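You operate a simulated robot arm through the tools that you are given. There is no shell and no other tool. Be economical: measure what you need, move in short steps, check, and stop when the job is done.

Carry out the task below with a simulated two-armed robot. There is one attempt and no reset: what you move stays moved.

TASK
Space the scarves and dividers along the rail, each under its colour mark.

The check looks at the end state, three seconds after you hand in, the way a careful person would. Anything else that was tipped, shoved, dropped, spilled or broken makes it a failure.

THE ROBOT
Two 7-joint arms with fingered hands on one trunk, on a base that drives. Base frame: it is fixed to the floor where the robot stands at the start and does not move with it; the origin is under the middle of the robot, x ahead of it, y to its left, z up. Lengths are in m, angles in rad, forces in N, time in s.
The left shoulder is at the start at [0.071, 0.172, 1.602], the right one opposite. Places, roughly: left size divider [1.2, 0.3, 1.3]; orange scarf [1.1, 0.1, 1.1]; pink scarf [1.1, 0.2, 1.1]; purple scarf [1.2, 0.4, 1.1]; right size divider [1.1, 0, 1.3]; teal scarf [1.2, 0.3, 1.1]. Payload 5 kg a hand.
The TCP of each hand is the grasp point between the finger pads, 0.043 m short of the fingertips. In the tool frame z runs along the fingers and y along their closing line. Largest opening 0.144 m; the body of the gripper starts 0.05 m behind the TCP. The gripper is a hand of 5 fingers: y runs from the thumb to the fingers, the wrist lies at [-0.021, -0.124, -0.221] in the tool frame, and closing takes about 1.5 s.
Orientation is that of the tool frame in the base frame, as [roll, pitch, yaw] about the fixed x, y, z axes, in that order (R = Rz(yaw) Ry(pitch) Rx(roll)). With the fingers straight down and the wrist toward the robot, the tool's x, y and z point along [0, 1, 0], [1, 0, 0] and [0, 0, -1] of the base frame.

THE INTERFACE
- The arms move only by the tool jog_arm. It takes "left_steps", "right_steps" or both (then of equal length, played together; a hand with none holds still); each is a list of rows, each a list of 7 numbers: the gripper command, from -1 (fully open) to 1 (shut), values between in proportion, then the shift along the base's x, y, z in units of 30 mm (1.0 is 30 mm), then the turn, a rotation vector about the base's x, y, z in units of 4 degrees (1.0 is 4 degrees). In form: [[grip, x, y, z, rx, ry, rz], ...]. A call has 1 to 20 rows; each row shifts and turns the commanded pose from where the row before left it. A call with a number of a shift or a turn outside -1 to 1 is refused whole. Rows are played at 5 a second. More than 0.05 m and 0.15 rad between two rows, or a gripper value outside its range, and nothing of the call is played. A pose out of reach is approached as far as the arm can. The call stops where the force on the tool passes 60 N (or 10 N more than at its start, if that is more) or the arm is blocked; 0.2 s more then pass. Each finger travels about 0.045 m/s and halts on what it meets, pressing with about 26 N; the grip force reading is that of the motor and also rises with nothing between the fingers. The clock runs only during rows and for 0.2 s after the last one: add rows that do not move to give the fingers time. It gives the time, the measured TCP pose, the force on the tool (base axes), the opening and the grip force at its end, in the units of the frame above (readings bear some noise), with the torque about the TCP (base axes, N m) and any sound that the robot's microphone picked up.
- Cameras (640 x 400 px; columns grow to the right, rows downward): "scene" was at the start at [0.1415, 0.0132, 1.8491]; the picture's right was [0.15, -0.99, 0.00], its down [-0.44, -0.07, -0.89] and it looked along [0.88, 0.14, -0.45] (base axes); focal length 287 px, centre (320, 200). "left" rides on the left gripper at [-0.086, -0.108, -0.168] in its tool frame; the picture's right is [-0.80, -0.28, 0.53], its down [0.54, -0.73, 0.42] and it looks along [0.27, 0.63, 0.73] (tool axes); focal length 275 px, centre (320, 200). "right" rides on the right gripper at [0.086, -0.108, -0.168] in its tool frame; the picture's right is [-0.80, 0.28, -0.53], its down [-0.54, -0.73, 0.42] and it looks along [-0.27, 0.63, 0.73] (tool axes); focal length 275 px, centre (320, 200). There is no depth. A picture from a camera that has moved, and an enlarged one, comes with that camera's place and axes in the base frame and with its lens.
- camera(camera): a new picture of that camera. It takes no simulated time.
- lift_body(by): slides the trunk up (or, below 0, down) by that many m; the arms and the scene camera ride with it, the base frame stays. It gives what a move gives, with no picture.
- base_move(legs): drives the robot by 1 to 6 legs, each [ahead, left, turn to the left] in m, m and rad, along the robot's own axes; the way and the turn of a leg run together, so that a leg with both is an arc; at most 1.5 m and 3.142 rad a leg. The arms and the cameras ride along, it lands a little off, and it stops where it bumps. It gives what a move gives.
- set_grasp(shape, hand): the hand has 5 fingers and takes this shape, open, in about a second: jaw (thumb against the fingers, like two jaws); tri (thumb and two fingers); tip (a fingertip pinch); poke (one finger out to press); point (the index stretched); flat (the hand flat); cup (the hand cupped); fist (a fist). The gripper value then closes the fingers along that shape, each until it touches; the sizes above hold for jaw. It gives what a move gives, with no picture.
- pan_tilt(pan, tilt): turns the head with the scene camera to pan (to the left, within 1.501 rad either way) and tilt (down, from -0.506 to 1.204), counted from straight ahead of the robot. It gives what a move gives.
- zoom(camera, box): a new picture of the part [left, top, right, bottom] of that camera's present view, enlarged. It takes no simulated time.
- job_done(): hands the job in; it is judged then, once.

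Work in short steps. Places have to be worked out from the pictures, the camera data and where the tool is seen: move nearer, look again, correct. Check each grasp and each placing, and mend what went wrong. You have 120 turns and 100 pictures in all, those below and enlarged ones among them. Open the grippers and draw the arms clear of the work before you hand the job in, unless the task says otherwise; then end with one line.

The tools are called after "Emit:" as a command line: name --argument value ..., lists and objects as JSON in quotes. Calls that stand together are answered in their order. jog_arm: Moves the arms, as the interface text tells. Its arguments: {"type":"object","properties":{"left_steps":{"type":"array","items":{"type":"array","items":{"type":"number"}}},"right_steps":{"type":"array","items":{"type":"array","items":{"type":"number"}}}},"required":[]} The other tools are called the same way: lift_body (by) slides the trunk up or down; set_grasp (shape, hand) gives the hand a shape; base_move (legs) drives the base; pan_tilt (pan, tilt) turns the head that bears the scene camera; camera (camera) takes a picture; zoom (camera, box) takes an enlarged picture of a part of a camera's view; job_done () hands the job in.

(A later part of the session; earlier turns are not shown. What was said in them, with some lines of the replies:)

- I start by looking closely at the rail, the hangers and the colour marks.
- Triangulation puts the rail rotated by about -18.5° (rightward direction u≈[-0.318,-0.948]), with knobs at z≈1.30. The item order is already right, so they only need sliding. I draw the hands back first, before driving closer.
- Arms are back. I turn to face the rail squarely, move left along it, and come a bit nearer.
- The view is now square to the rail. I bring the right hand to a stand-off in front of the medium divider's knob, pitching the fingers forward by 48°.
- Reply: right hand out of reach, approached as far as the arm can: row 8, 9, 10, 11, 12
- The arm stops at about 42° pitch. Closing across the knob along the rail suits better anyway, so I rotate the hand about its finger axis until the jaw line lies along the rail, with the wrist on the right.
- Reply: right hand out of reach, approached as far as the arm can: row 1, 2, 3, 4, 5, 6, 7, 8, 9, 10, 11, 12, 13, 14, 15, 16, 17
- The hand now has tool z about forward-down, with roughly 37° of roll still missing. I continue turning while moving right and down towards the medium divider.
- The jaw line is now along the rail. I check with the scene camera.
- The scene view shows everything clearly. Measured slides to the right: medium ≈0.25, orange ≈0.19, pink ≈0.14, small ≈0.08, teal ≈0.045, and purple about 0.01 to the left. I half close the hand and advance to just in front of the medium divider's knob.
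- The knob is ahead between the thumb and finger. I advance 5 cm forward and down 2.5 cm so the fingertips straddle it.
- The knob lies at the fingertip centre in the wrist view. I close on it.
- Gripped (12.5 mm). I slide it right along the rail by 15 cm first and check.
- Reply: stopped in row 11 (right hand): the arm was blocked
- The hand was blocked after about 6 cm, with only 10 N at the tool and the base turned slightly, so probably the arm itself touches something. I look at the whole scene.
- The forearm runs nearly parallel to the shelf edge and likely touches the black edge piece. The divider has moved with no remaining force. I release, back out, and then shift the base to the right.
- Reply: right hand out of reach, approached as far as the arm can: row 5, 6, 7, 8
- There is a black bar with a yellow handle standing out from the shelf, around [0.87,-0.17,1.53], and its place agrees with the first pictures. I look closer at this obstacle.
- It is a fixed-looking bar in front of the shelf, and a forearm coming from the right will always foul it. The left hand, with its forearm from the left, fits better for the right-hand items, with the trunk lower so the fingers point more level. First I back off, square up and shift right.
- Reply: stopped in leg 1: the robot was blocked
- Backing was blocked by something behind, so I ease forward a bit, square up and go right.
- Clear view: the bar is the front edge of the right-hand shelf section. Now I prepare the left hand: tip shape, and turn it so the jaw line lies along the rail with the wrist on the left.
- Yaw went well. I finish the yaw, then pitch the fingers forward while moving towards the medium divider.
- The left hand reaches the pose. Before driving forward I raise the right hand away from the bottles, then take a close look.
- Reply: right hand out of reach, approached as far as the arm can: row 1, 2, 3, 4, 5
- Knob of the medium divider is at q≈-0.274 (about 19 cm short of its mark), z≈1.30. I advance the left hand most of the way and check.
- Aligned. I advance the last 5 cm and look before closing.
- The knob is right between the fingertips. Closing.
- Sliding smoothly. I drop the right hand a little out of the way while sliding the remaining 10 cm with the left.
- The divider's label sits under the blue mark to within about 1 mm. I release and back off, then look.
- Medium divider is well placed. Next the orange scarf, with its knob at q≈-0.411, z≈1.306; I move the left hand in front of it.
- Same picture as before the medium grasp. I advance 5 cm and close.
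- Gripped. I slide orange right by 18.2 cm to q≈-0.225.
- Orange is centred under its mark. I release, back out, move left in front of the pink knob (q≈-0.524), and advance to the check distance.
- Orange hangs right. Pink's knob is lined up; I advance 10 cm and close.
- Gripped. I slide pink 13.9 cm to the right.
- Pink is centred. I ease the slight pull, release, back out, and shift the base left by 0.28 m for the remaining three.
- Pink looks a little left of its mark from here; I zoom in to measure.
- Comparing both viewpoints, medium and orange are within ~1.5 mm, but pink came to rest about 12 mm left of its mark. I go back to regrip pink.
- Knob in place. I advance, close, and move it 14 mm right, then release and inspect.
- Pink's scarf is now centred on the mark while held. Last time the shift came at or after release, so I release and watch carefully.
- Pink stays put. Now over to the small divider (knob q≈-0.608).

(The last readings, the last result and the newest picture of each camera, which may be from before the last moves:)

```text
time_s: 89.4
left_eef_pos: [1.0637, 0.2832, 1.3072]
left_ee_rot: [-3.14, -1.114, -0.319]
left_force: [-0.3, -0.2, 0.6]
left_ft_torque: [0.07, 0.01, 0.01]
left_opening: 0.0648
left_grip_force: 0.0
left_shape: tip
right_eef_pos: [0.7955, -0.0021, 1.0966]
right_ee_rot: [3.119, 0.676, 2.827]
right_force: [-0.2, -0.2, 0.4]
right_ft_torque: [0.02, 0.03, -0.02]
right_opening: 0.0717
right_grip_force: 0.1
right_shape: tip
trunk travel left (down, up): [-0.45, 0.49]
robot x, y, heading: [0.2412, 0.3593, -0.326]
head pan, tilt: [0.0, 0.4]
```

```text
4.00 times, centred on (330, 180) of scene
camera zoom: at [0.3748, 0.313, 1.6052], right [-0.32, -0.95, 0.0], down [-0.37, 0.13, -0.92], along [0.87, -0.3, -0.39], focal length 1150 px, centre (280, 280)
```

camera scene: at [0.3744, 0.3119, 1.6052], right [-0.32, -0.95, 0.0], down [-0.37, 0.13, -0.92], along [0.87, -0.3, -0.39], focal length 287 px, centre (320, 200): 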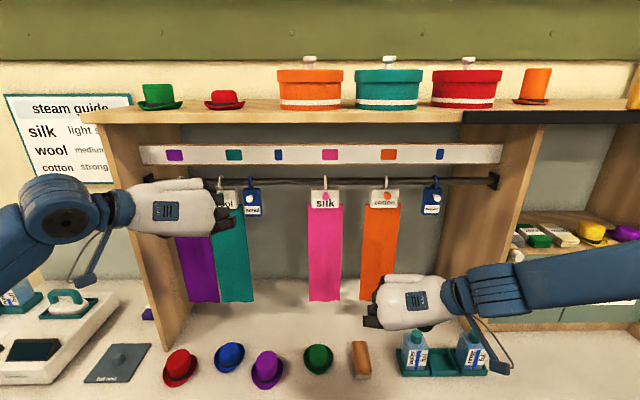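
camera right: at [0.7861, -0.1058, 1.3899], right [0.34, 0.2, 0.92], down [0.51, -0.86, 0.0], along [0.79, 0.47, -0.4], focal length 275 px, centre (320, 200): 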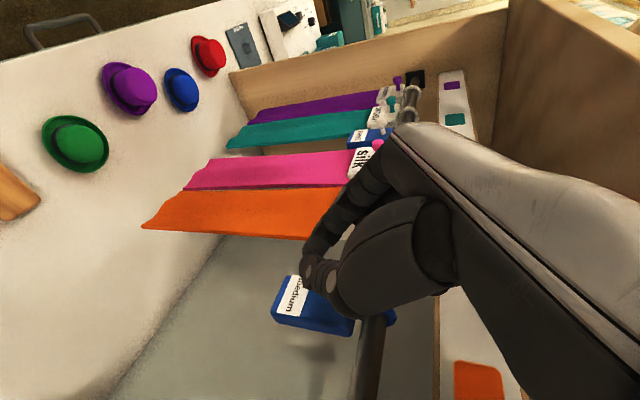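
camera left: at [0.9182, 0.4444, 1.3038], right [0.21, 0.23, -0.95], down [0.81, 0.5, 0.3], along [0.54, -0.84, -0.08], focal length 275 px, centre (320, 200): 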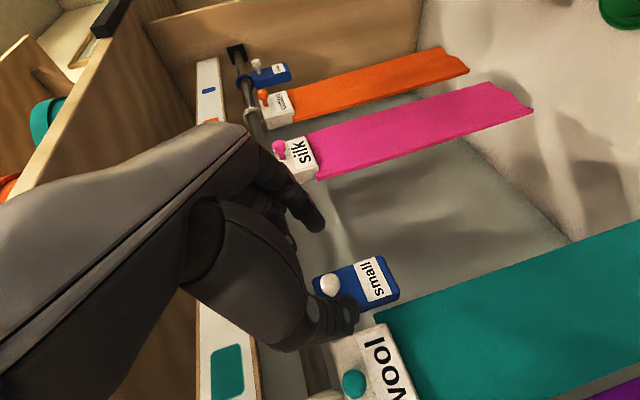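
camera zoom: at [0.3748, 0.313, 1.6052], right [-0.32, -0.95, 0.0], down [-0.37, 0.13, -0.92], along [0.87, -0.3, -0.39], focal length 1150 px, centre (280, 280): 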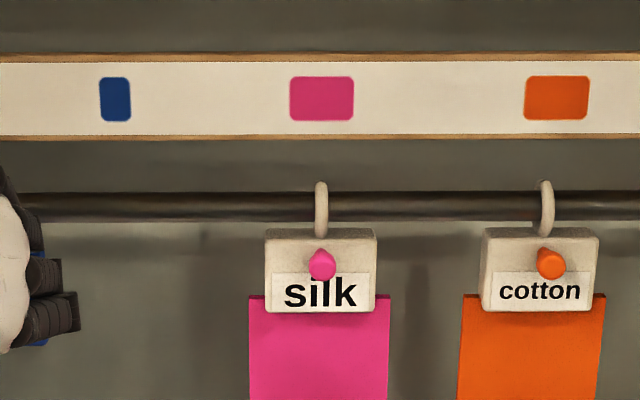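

Pink is spot on. The small divider's knob is aligned; I advance and close.

Emit:
jog_arm --left_steps '[[0.1, 0.79, -0.265, 0, 0, 0, 0], [0.1, 0.79, -0.265, 0, 0, 0, 0], [0.1, 0, 0, 0, 0, 0, 0], [0.6, 0, 0, 0, 0, 0, 0], [1, 0, 0, 0, 0, 0, 0], [1, 0, 0, 0, 0, 0, 0], [1, 0, 0, 0, 0, 0, 0], [1, 0, 0, 0, 0, 0, 0], [1, 0, 0, 0, 0, 0, 0], [1, 0, 0, 0, 0, 0, 0]]'

Emit:
camera --camera "left"

```text
time_s: 91.6
left_eef_pos: [1.1124, 0.2681, 1.307]
left_ee_rot: [-3.141, -1.115, -0.317]
left_force: [5.1, -0.6, -0.6]
left_ft_torque: [-0.02, -0.05, 0.02]
left_opening: 0.012
left_grip_force: 26.1
left_shape: tip
right_eef_pos: [0.7944, -0.0021, 1.0963]
right_ee_rot: [3.122, 0.674, 2.829]
right_force: [0.1, 1.0, -0.5]
right_ft_torque: [0.02, 0.02, 0.0]
right_opening: 0.0719
right_grip_force: 0.1
right_shape: tip
trunk travel left (down, up): [-0.45, 0.49]
robot x, y, heading: [0.2358, 0.3575, -0.329]
head pan, tilt: [0.0, 0.4]
```

```text
41 pictures are left
camera left: at [0.967, 0.4292, 1.3029], right [0.21, 0.23, -0.95], down [0.81, 0.5, 0.3], along [0.54, -0.84, -0.08], focal length 275 px, centre (320, 200)
```

left: 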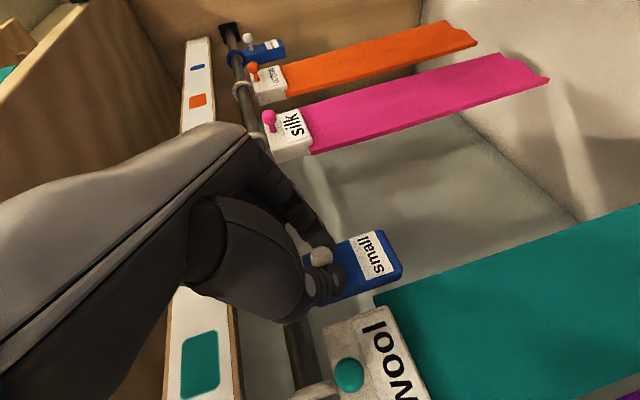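

Gripped. I slide the small divider 8.1 cm to q≈-0.527.

Emit:
jog_arm --left_steps '[[1, -0.143, -0.427, 0, 0, 0, 0], [1, -0.143, -0.427, 0, 0, 0, 0], [1, -0.143, -0.427, 0, 0, 0, 0], [1, -0.143, -0.427, 0, 0, 0, 0], [1, -0.143, -0.427, 0, 0, 0, 0], [1, -0.143, -0.427, 0, 0, 0, 0], [1, 0, 0, 0, 0, 0, 0], [1, 0, 0, 0, 0, 0, 0]]'

Emit:
zoom --camera "scene" --box '[200, 130, 360, 230]'

```text
time_s: 93.4
left_eef_pos: [1.087, 0.1904, 1.3065]
left_ee_rot: [-3.14, -1.114, -0.317]
left_force: [8.4, -2.4, -5.4]
left_ft_torque: [0.0, 0.02, 0.06]
left_opening: 0.0125
left_grip_force: 25.5
left_shape: tip
right_eef_pos: [0.7961, -0.0039, 1.0957]
right_ee_rot: [3.121, 0.673, 2.828]
right_force: [-0.3, 0.5, 0.1]
right_ft_torque: [0.0, 0.01, 0.0]
right_opening: 0.0714
right_grip_force: 0.1
right_shape: tip
trunk travel left (down, up): [-0.45, 0.49]
robot x, y, heading: [0.2383, 0.355, -0.327]
head pan, tilt: [0.0, 0.4]
```

```text
4.00 times, centred on (280, 180) of scene
camera zoom: at [0.3772, 0.3124, 1.6049], right [-0.32, -0.95, 0.0], down [-0.37, 0.13, -0.92], along [0.87, -0.3, -0.39], focal length 1150 px, centre (480, 280)
```

zoom: 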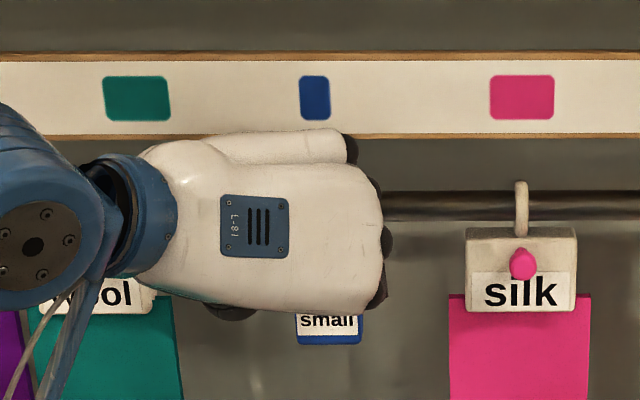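

Accounting for perspective it is within about 1 mm. I release, retreat and go on to teal (knob q≈-0.69).

Emit:
jog_arm --left_steps '[[0.1, 0, 0, 0, 0, 0, 0], [0.1, 0, 0, 0, 0, 0, 0], [0.1, 0, 0, 0, 0, 0, 0], [0.1, 0, 0, 0, 0, 0, 0], [0.1, -0.79, 0.265, 0, 0, 0, 0], [0.1, -0.79, 0.265, 0, 0, 0, 0], [0.1, -0.79, 0.265, 0, 0, 0, 0], [0.1, -0.79, 0.265, 0, 0, 0, 0], [0.1, -0.79, 0.265, 0, 0, 0, 0], [0.1, 0.289, 0.861, 0.06, 0, 0, 0], [0.1, 0.289, 0.861, 0.06, 0, 0, 0], [0.1, 0.289, 0.861, 0.06, 0, 0, 0], [0.1, 0.289, 0.861, 0.06, 0, 0, 0], [0.1, 0.289, 0.861, 0.06, 0, 0, 0], [0.1, 0.289, 0.861, 0.06, 0, 0, 0], [0.1, 0, 0, 0, 0, 0, 0]]'

Emit:
zoom --camera "scene" --box '[140, 130, 300, 230]'

Emit:
camera --camera "left"

```text
time_s: 96.8
left_eef_pos: [1.0194, 0.3855, 1.3188]
left_ee_rot: [-3.142, -1.115, -0.318]
left_force: [0.9, -1.1, 0.2]
left_ft_torque: [0.01, 0.02, 0.0]
left_opening: 0.0647
left_grip_force: 0.1
left_shape: tip
right_eef_pos: [0.7946, -0.0021, 1.0969]
right_ee_rot: [3.118, 0.674, 2.826]
right_force: [-0.4, -0.3, 0.1]
right_ft_torque: [0.01, -0.01, 0.02]
right_opening: 0.0718
right_grip_force: 0.0
right_shape: tip
trunk travel left (down, up): [-0.45, 0.49]
robot x, y, heading: [0.2397, 0.3611, -0.324]
head pan, tilt: [0.0, 0.4]
```

```text
4.00 times, centred on (220, 180) of scene
camera zoom: at [0.3751, 0.3124, 1.6051], right [-0.32, -0.95, 0.0], down [-0.37, 0.13, -0.92], along [0.87, -0.3, -0.39], focal length 1150 px, centre (720, 280)
```

zoom: 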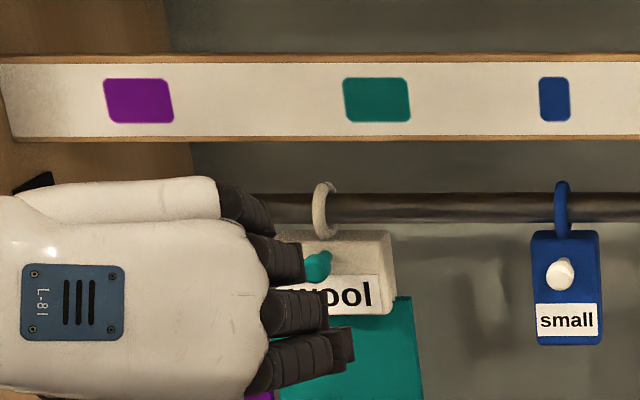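

```text
38 pictures are left
camera left: at [0.8731, 0.5469, 1.3151], right [0.21, 0.23, -0.95], down [0.81, 0.5, 0.3], along [0.54, -0.84, -0.08], focal length 275 px, centre (320, 200)
```

left: 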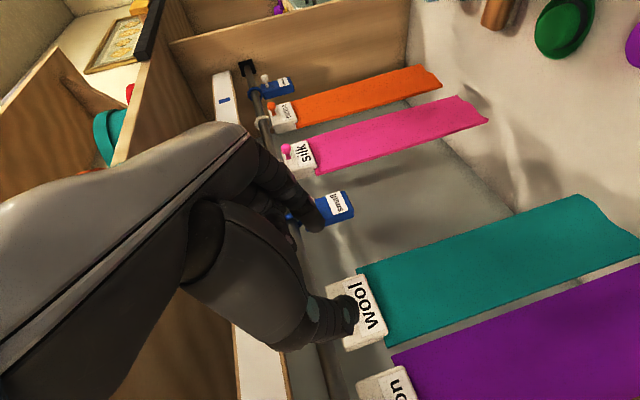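

Small is exactly under its mark. For teal I shift 4 mm more left and advance to the check distance.

Emit:
jog_arm --left_steps '[[0.1, 0.83, -0.14, 0, 0, 0, 0], [0.1, 0.79, -0.265, 0, 0, 0, 0], [0.1, 0.79, -0.265, 0, 0, 0, 0], [0.1, 0, 0, 0, 0, 0, 0]]'

Emit:
camera --camera "left"

```text
time_s: 97.8
left_eef_pos: [1.0919, 0.3665, 1.3206]
left_ee_rot: [-3.141, -1.116, -0.319]
left_force: [-1.0, 0.0, 0.1]
left_ft_torque: [-0.01, -0.02, 0.0]
left_opening: 0.0646
left_grip_force: 0.1
left_shape: tip
right_eef_pos: [0.7949, -0.0015, 1.0964]
right_ee_rot: [3.124, 0.675, 2.832]
right_force: [-0.6, -0.3, 1.3]
right_ft_torque: [-0.01, 0.01, -0.01]
right_opening: 0.0717
right_grip_force: 0.1
right_shape: tip
trunk travel left (down, up): [-0.45, 0.49]
robot x, y, heading: [0.243, 0.3629, -0.323]
head pan, tilt: [0.0, 0.4]
```

```text
37 pictures are left
camera left: at [0.9453, 0.5275, 1.3173], right [0.21, 0.23, -0.95], down [0.81, 0.5, 0.3], along [0.54, -0.84, -0.08], focal length 275 px, centre (320, 200)
```

left: 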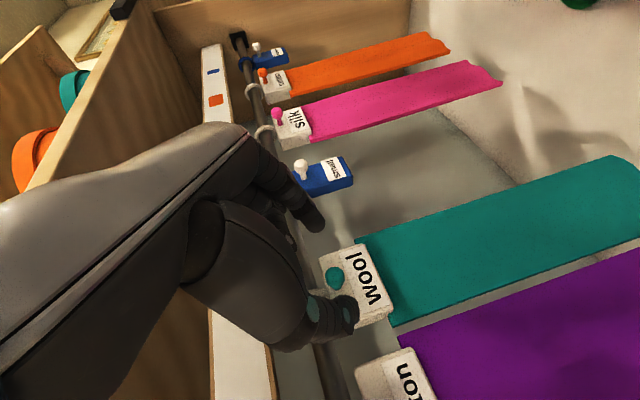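

Aligned. Advance and close on teal.

Emit:
jog_arm --left_steps '[[0.1, 0.79, -0.265, -0.05, 0, 0, 0], [0.1, 0.79, -0.265, -0.05, 0, 0, 0], [0.1, 0, 0, 0, 0, 0, 0], [0.6, 0, 0, 0, 0, 0, 0], [1, 0, 0, 0, 0, 0, 0], [1, 0, 0, 0, 0, 0, 0], [1, 0, 0, 0, 0, 0, 0], [1, 0, 0, 0, 0, 0, 0], [1, 0, 0, 0, 0, 0, 0], [1, 0, 0, 0, 0, 0, 0]]'

Emit:
camera --camera "left"

```text
time_s: 100.0
left_eef_pos: [1.1393, 0.3497, 1.3147]
left_ee_rot: [-3.141, -1.114, -0.318]
left_force: [4.6, -2.9, 0.4]
left_ft_torque: [-0.08, -0.06, 0.05]
left_opening: 0.0124
left_grip_force: 26.2
left_shape: tip
right_eef_pos: [0.7957, -0.003, 1.0963]
right_ee_rot: [3.12, 0.674, 2.828]
right_force: [-0.5, -0.8, 0.5]
right_ft_torque: [0.0, -0.01, -0.03]
right_opening: 0.0715
right_grip_force: 0.1
right_shape: tip
trunk travel left (down, up): [-0.45, 0.49]
robot x, y, heading: [0.2372, 0.3625, -0.327]
head pan, tilt: [0.0, 0.4]
```

```text
36 pictures are left
camera left: at [0.9942, 0.5109, 1.3118], right [0.21, 0.23, -0.95], down [0.81, 0.5, 0.3], along [0.54, -0.84, -0.08], focal length 275 px, centre (320, 200)
```

left: 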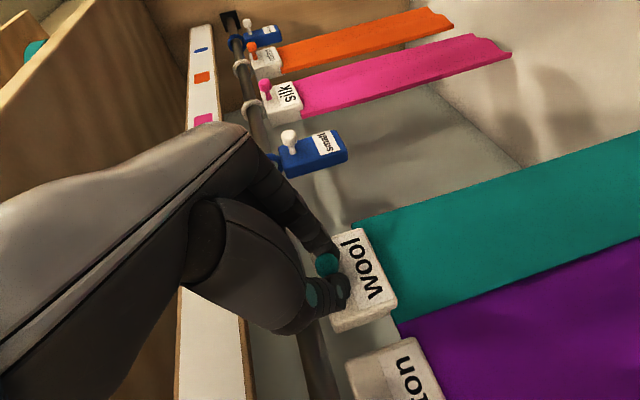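

Gripped. I slide teal 4.7 cm right.

Emit:
jog_arm --left_steps '[[1, -0.126, -0.375, 0, 0, 0, 0], [1, -0.126, -0.375, 0, 0, 0, 0], [1, -0.126, -0.375, 0, 0, 0, 0], [1, -0.126, -0.375, 0, 0, 0, 0], [1, 0, 0, 0, 0, 0, 0], [1, 0, 0, 0, 0, 0, 0]]'

Emit:
zoom --camera "scene" --box '[140, 130, 300, 230]'

```text
time_s: 101.4
left_eef_pos: [1.1238, 0.3031, 1.3148]
left_ee_rot: [-3.142, -1.112, -0.315]
left_force: [11.0, -2.4, 0.0]
left_ft_torque: [-0.14, -0.14, -0.04]
left_opening: 0.0125
left_grip_force: 25.8
left_shape: tip
right_eef_pos: [0.7961, -0.0027, 1.096]
right_ee_rot: [3.122, 0.674, 2.829]
right_force: [0.1, -0.3, -0.7]
right_ft_torque: [0.02, -0.03, 0.03]
right_opening: 0.0716
right_grip_force: 0.0
right_shape: tip
trunk travel left (down, up): [-0.45, 0.49]
robot x, y, heading: [0.2382, 0.3579, -0.327]
head pan, tilt: [0.0, 0.4]
```

```text
4.00 times, centred on (220, 180) of scene
camera zoom: at [0.3769, 0.3125, 1.605], right [-0.32, -0.95, 0.0], down [-0.37, 0.13, -0.92], along [0.87, -0.3, -0.39], focal length 1150 px, centre (720, 280)
```

zoom: 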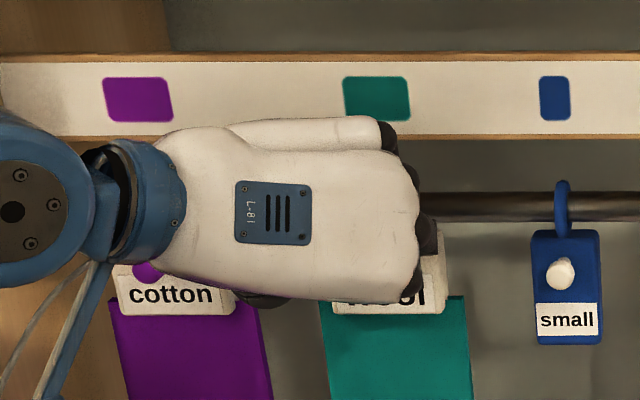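

I release and back off to measure by the hook.

Emit:
jog_arm --left_steps '[[0.1, 0, 0, 0, 0, 0, 0], [0.1, 0, 0, 0, 0, 0, 0], [0.1, 0, 0, 0, 0, 0, 0], [0.1, 0, 0, 0, 0, 0, 0], [0.1, -0.79, 0.265, 0, 0, 0, 0], [0.1, -0.79, 0.265, 0, 0, 0, 0], [0.1, -0.79, 0.265, 0, 0, 0, 0], [0.1, -0.79, 0.265, 0, 0, 0, 0], [0.1, -0.79, 0.265, 0, 0, 0, 0], [0.1, 0.316, 0.942, -0.8, 0, 0, 0], [0.1, 0.316, 0.942, -0.8, 0, 0, 0], [0.1, 0.316, 0.942, -0.8, 0, 0, 0], [0.1, 0.316, 0.942, -0.8, 0, 0, 0], [0.1, 0, 0, 0, 0, 0, 0]]'

Emit:
zoom --camera "scene" --box '[140, 130, 300, 230]'

```text
time_s: 104.4
left_eef_pos: [1.0433, 0.4584, 1.2195]
left_ee_rot: [-3.141, -1.115, -0.316]
left_force: [-0.3, 0.8, 0.8]
left_ft_torque: [0.03, 0.04, 0.01]
left_opening: 0.0647
left_grip_force: 0.2
left_shape: tip
right_eef_pos: [0.7961, -0.0043, 1.0963]
right_ee_rot: [3.12, 0.674, 2.829]
right_force: [1.1, 0.1, -0.1]
right_ft_torque: [0.02, -0.01, 0.01]
right_opening: 0.0718
right_grip_force: 0.0
right_shape: tip
trunk travel left (down, up): [-0.45, 0.49]
robot x, y, heading: [0.2356, 0.3595, -0.329]
head pan, tilt: [0.0, 0.4]
```

```text
4.00 times, centred on (220, 180) of scene
camera zoom: at [0.3749, 0.3123, 1.6052], right [-0.32, -0.95, 0.0], down [-0.37, 0.13, -0.92], along [0.87, -0.3, -0.39], focal length 1150 px, centre (720, 280)
```

zoom: 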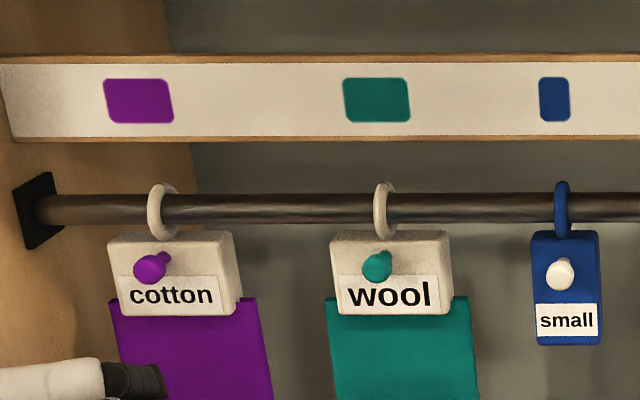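

Medium, orange, pink and small are good; teal seems perhaps 4 mm left, and purple already appears under its mark. For a head-on check of these two I pull the hand back and shift the base left.

Emit:
jog_arm --left_steps '[[0.1, -0.9, 0.3, 0, 0, 0, 0], [0.1, -0.9, 0.3, 0, 0, 0, 0], [0.1, -0.9, 0.3, 0, 0, 0, 0]]'

Emit:
base_move --legs '[[0, 0.3, 0]]'

Emit:
camera --camera "scene"

```text
time_s: 105.2
left_eef_pos: [0.9612, 0.4846, 1.2198]
left_ee_rot: [-3.139, -1.117, -0.321]
left_force: [-0.1, 0.3, -0.6]
left_ft_torque: [0.02, 0.02, 0.01]
left_opening: 0.0648
left_grip_force: 0.0
left_shape: tip
right_eef_pos: [0.7937, -0.0031, 1.0965]
right_ee_rot: [3.12, 0.676, 2.825]
right_force: [-0.7, -0.7, -0.3]
right_ft_torque: [0.0, 0.0, 0.03]
right_opening: 0.0715
right_grip_force: 0.1
right_shape: tip
trunk travel left (down, up): [-0.45, 0.49]
robot x, y, heading: [0.2369, 0.3591, -0.331]
head pan, tilt: [0.0, 0.4]
```

```text
time_s: 107.2
left_eef_pos: [1.056, 0.771, 1.2193]
left_ee_rot: [-3.137, -1.115, -0.315]
left_force: [0.3, -0.2, 0.3]
left_ft_torque: [0.01, -0.02, -0.03]
left_opening: 0.0647
left_grip_force: 0.1
left_shape: tip
right_eef_pos: [0.8924, 0.2823, 1.0968]
right_ee_rot: [3.119, 0.675, 2.832]
right_force: [-0.2, -0.1, -0.2]
right_ft_torque: [0.02, 0.02, 0.03]
right_opening: 0.0718
right_grip_force: 0.2
right_shape: tip
trunk travel left (down, up): [-0.45, 0.49]
robot x, y, heading: [0.3369, 0.6447, -0.321]
head pan, tilt: [0.0, 0.4]
```

```text
33 pictures are left
camera scene: at [0.4694, 0.5952, 1.6052], right [-0.32, -0.95, 0.0], down [-0.37, 0.12, -0.92], along [0.87, -0.29, -0.39], focal length 287 px, centre (320, 200)
```

scene: 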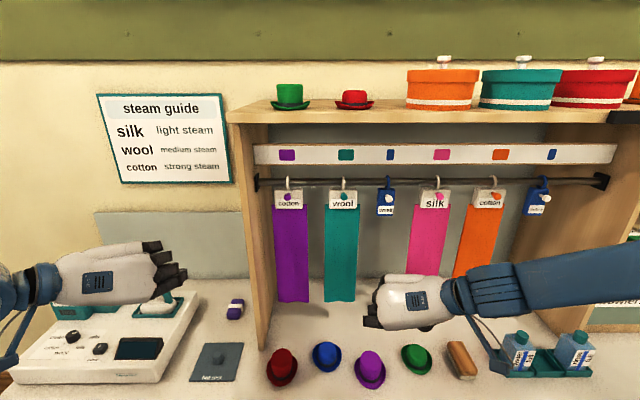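

Emit:
zoom --camera "scene" --box '[250, 130, 410, 230]'

Emit:
zoom --camera "scene" --box '[410, 130, 570, 230]'

```text
4.00 times, centred on (330, 180) of scene
camera zoom: at [0.4694, 0.5952, 1.6052], right [-0.32, -0.95, 0.0], down [-0.37, 0.12, -0.92], along [0.87, -0.29, -0.39], focal length 1150 px, centre (280, 280)
```

zoom: 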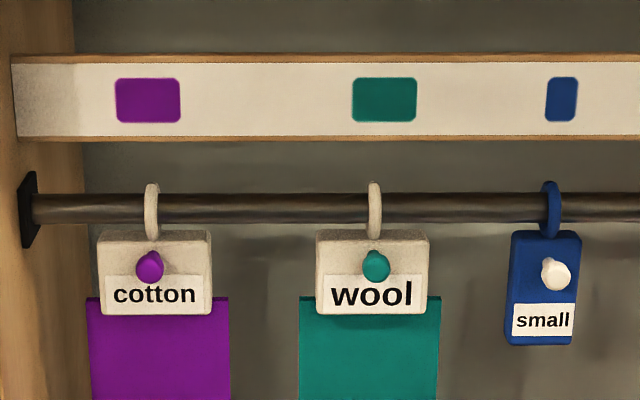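

```text
4.00 times, centred on (490, 180) of scene
camera zoom: at [0.4694, 0.5952, 1.6052], right [-0.32, -0.95, 0.0], down [-0.37, 0.12, -0.92], along [0.87, -0.29, -0.39], focal length 1150 px, centre (-360, 280)
```

zoom: 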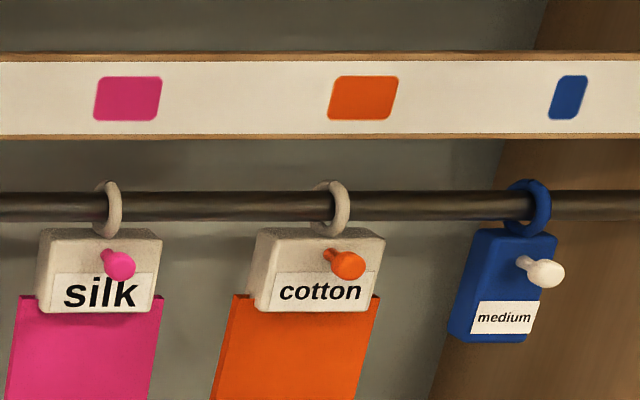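

Head-on, purple and small are within 1 mm, teal about 4 mm, and the rest within 3 mm of their marks; nothing else has changed. I open both grippers and draw the hands back.

Emit:
jog_arm --left_steps '[[0, -0.9, 0.3, 0.3, 0, 0, 0], [-0.5, -0.9, 0.3, 0.3, 0, 0, 0], [-1, -0.9, 0.3, 0.3, 0, 0, 0], [-1, 0, 0, 0, 0, 0, 0], [-1, 0, 0, 0, 0, 0, 0]]' --right_steps '[[-0.2, -0.5, 0.17, 0, 0, 0, 0], [-0.5, -0.5, 0.17, 0, 0, 0, 0], [-1, 0, 0, 0, 0, 0, 0], [-1, 0, 0, 0, 0, 0, 0], [-1, 0, 0, 0, 0, 0, 0]]'

Emit:
camera --camera "scene"

```text
time_s: 108.4
left_eef_pos: [0.9738, 0.7991, 1.2448]
left_ee_rot: [3.14, -1.116, -0.31]
left_force: [-0.9, 0.4, 0.5]
left_ft_torque: [0.02, 0.03, 0.01]
left_opening: 0.1436
left_grip_force: 0.1
left_shape: tip
right_eef_pos: [0.863, 0.2932, 1.0966]
right_ee_rot: [3.12, 0.673, 2.833]
right_force: [0.2, -1.3, 0.8]
right_ft_torque: [-0.01, -0.03, 0.03]
right_opening: 0.1437
right_grip_force: 0.0
right_shape: tip
trunk travel left (down, up): [-0.45, 0.49]
robot x, y, heading: [0.3341, 0.6413, -0.318]
head pan, tilt: [0.0, 0.4]
```

```text
30 pictures are left
camera scene: at [0.4695, 0.5962, 1.6052], right [-0.32, -0.95, 0.0], down [-0.37, 0.12, -0.92], along [0.87, -0.29, -0.39], focal length 287 px, centre (320, 200)
```

scene: 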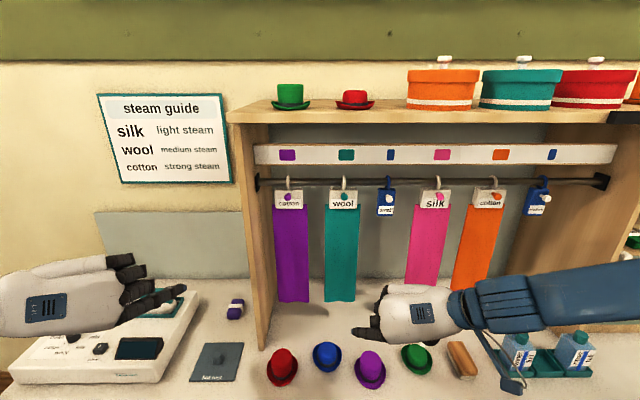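

Everything hangs under its mark, the hands are open and clear, and the other objects look undisturbed. I hand in.

Emit:
job_done

```text
The job is handed in.
```

I handed the job in with all four scarves and both dividers hanging under their colour marks; the last close-up pictures put each within about 4 mm, teal being the farthest off. Early on the right arm was briefly blocked, probably by the shelf's black front edge, and the base stopped once against something behind the robot that I could not see; the pictures show nothing moved.
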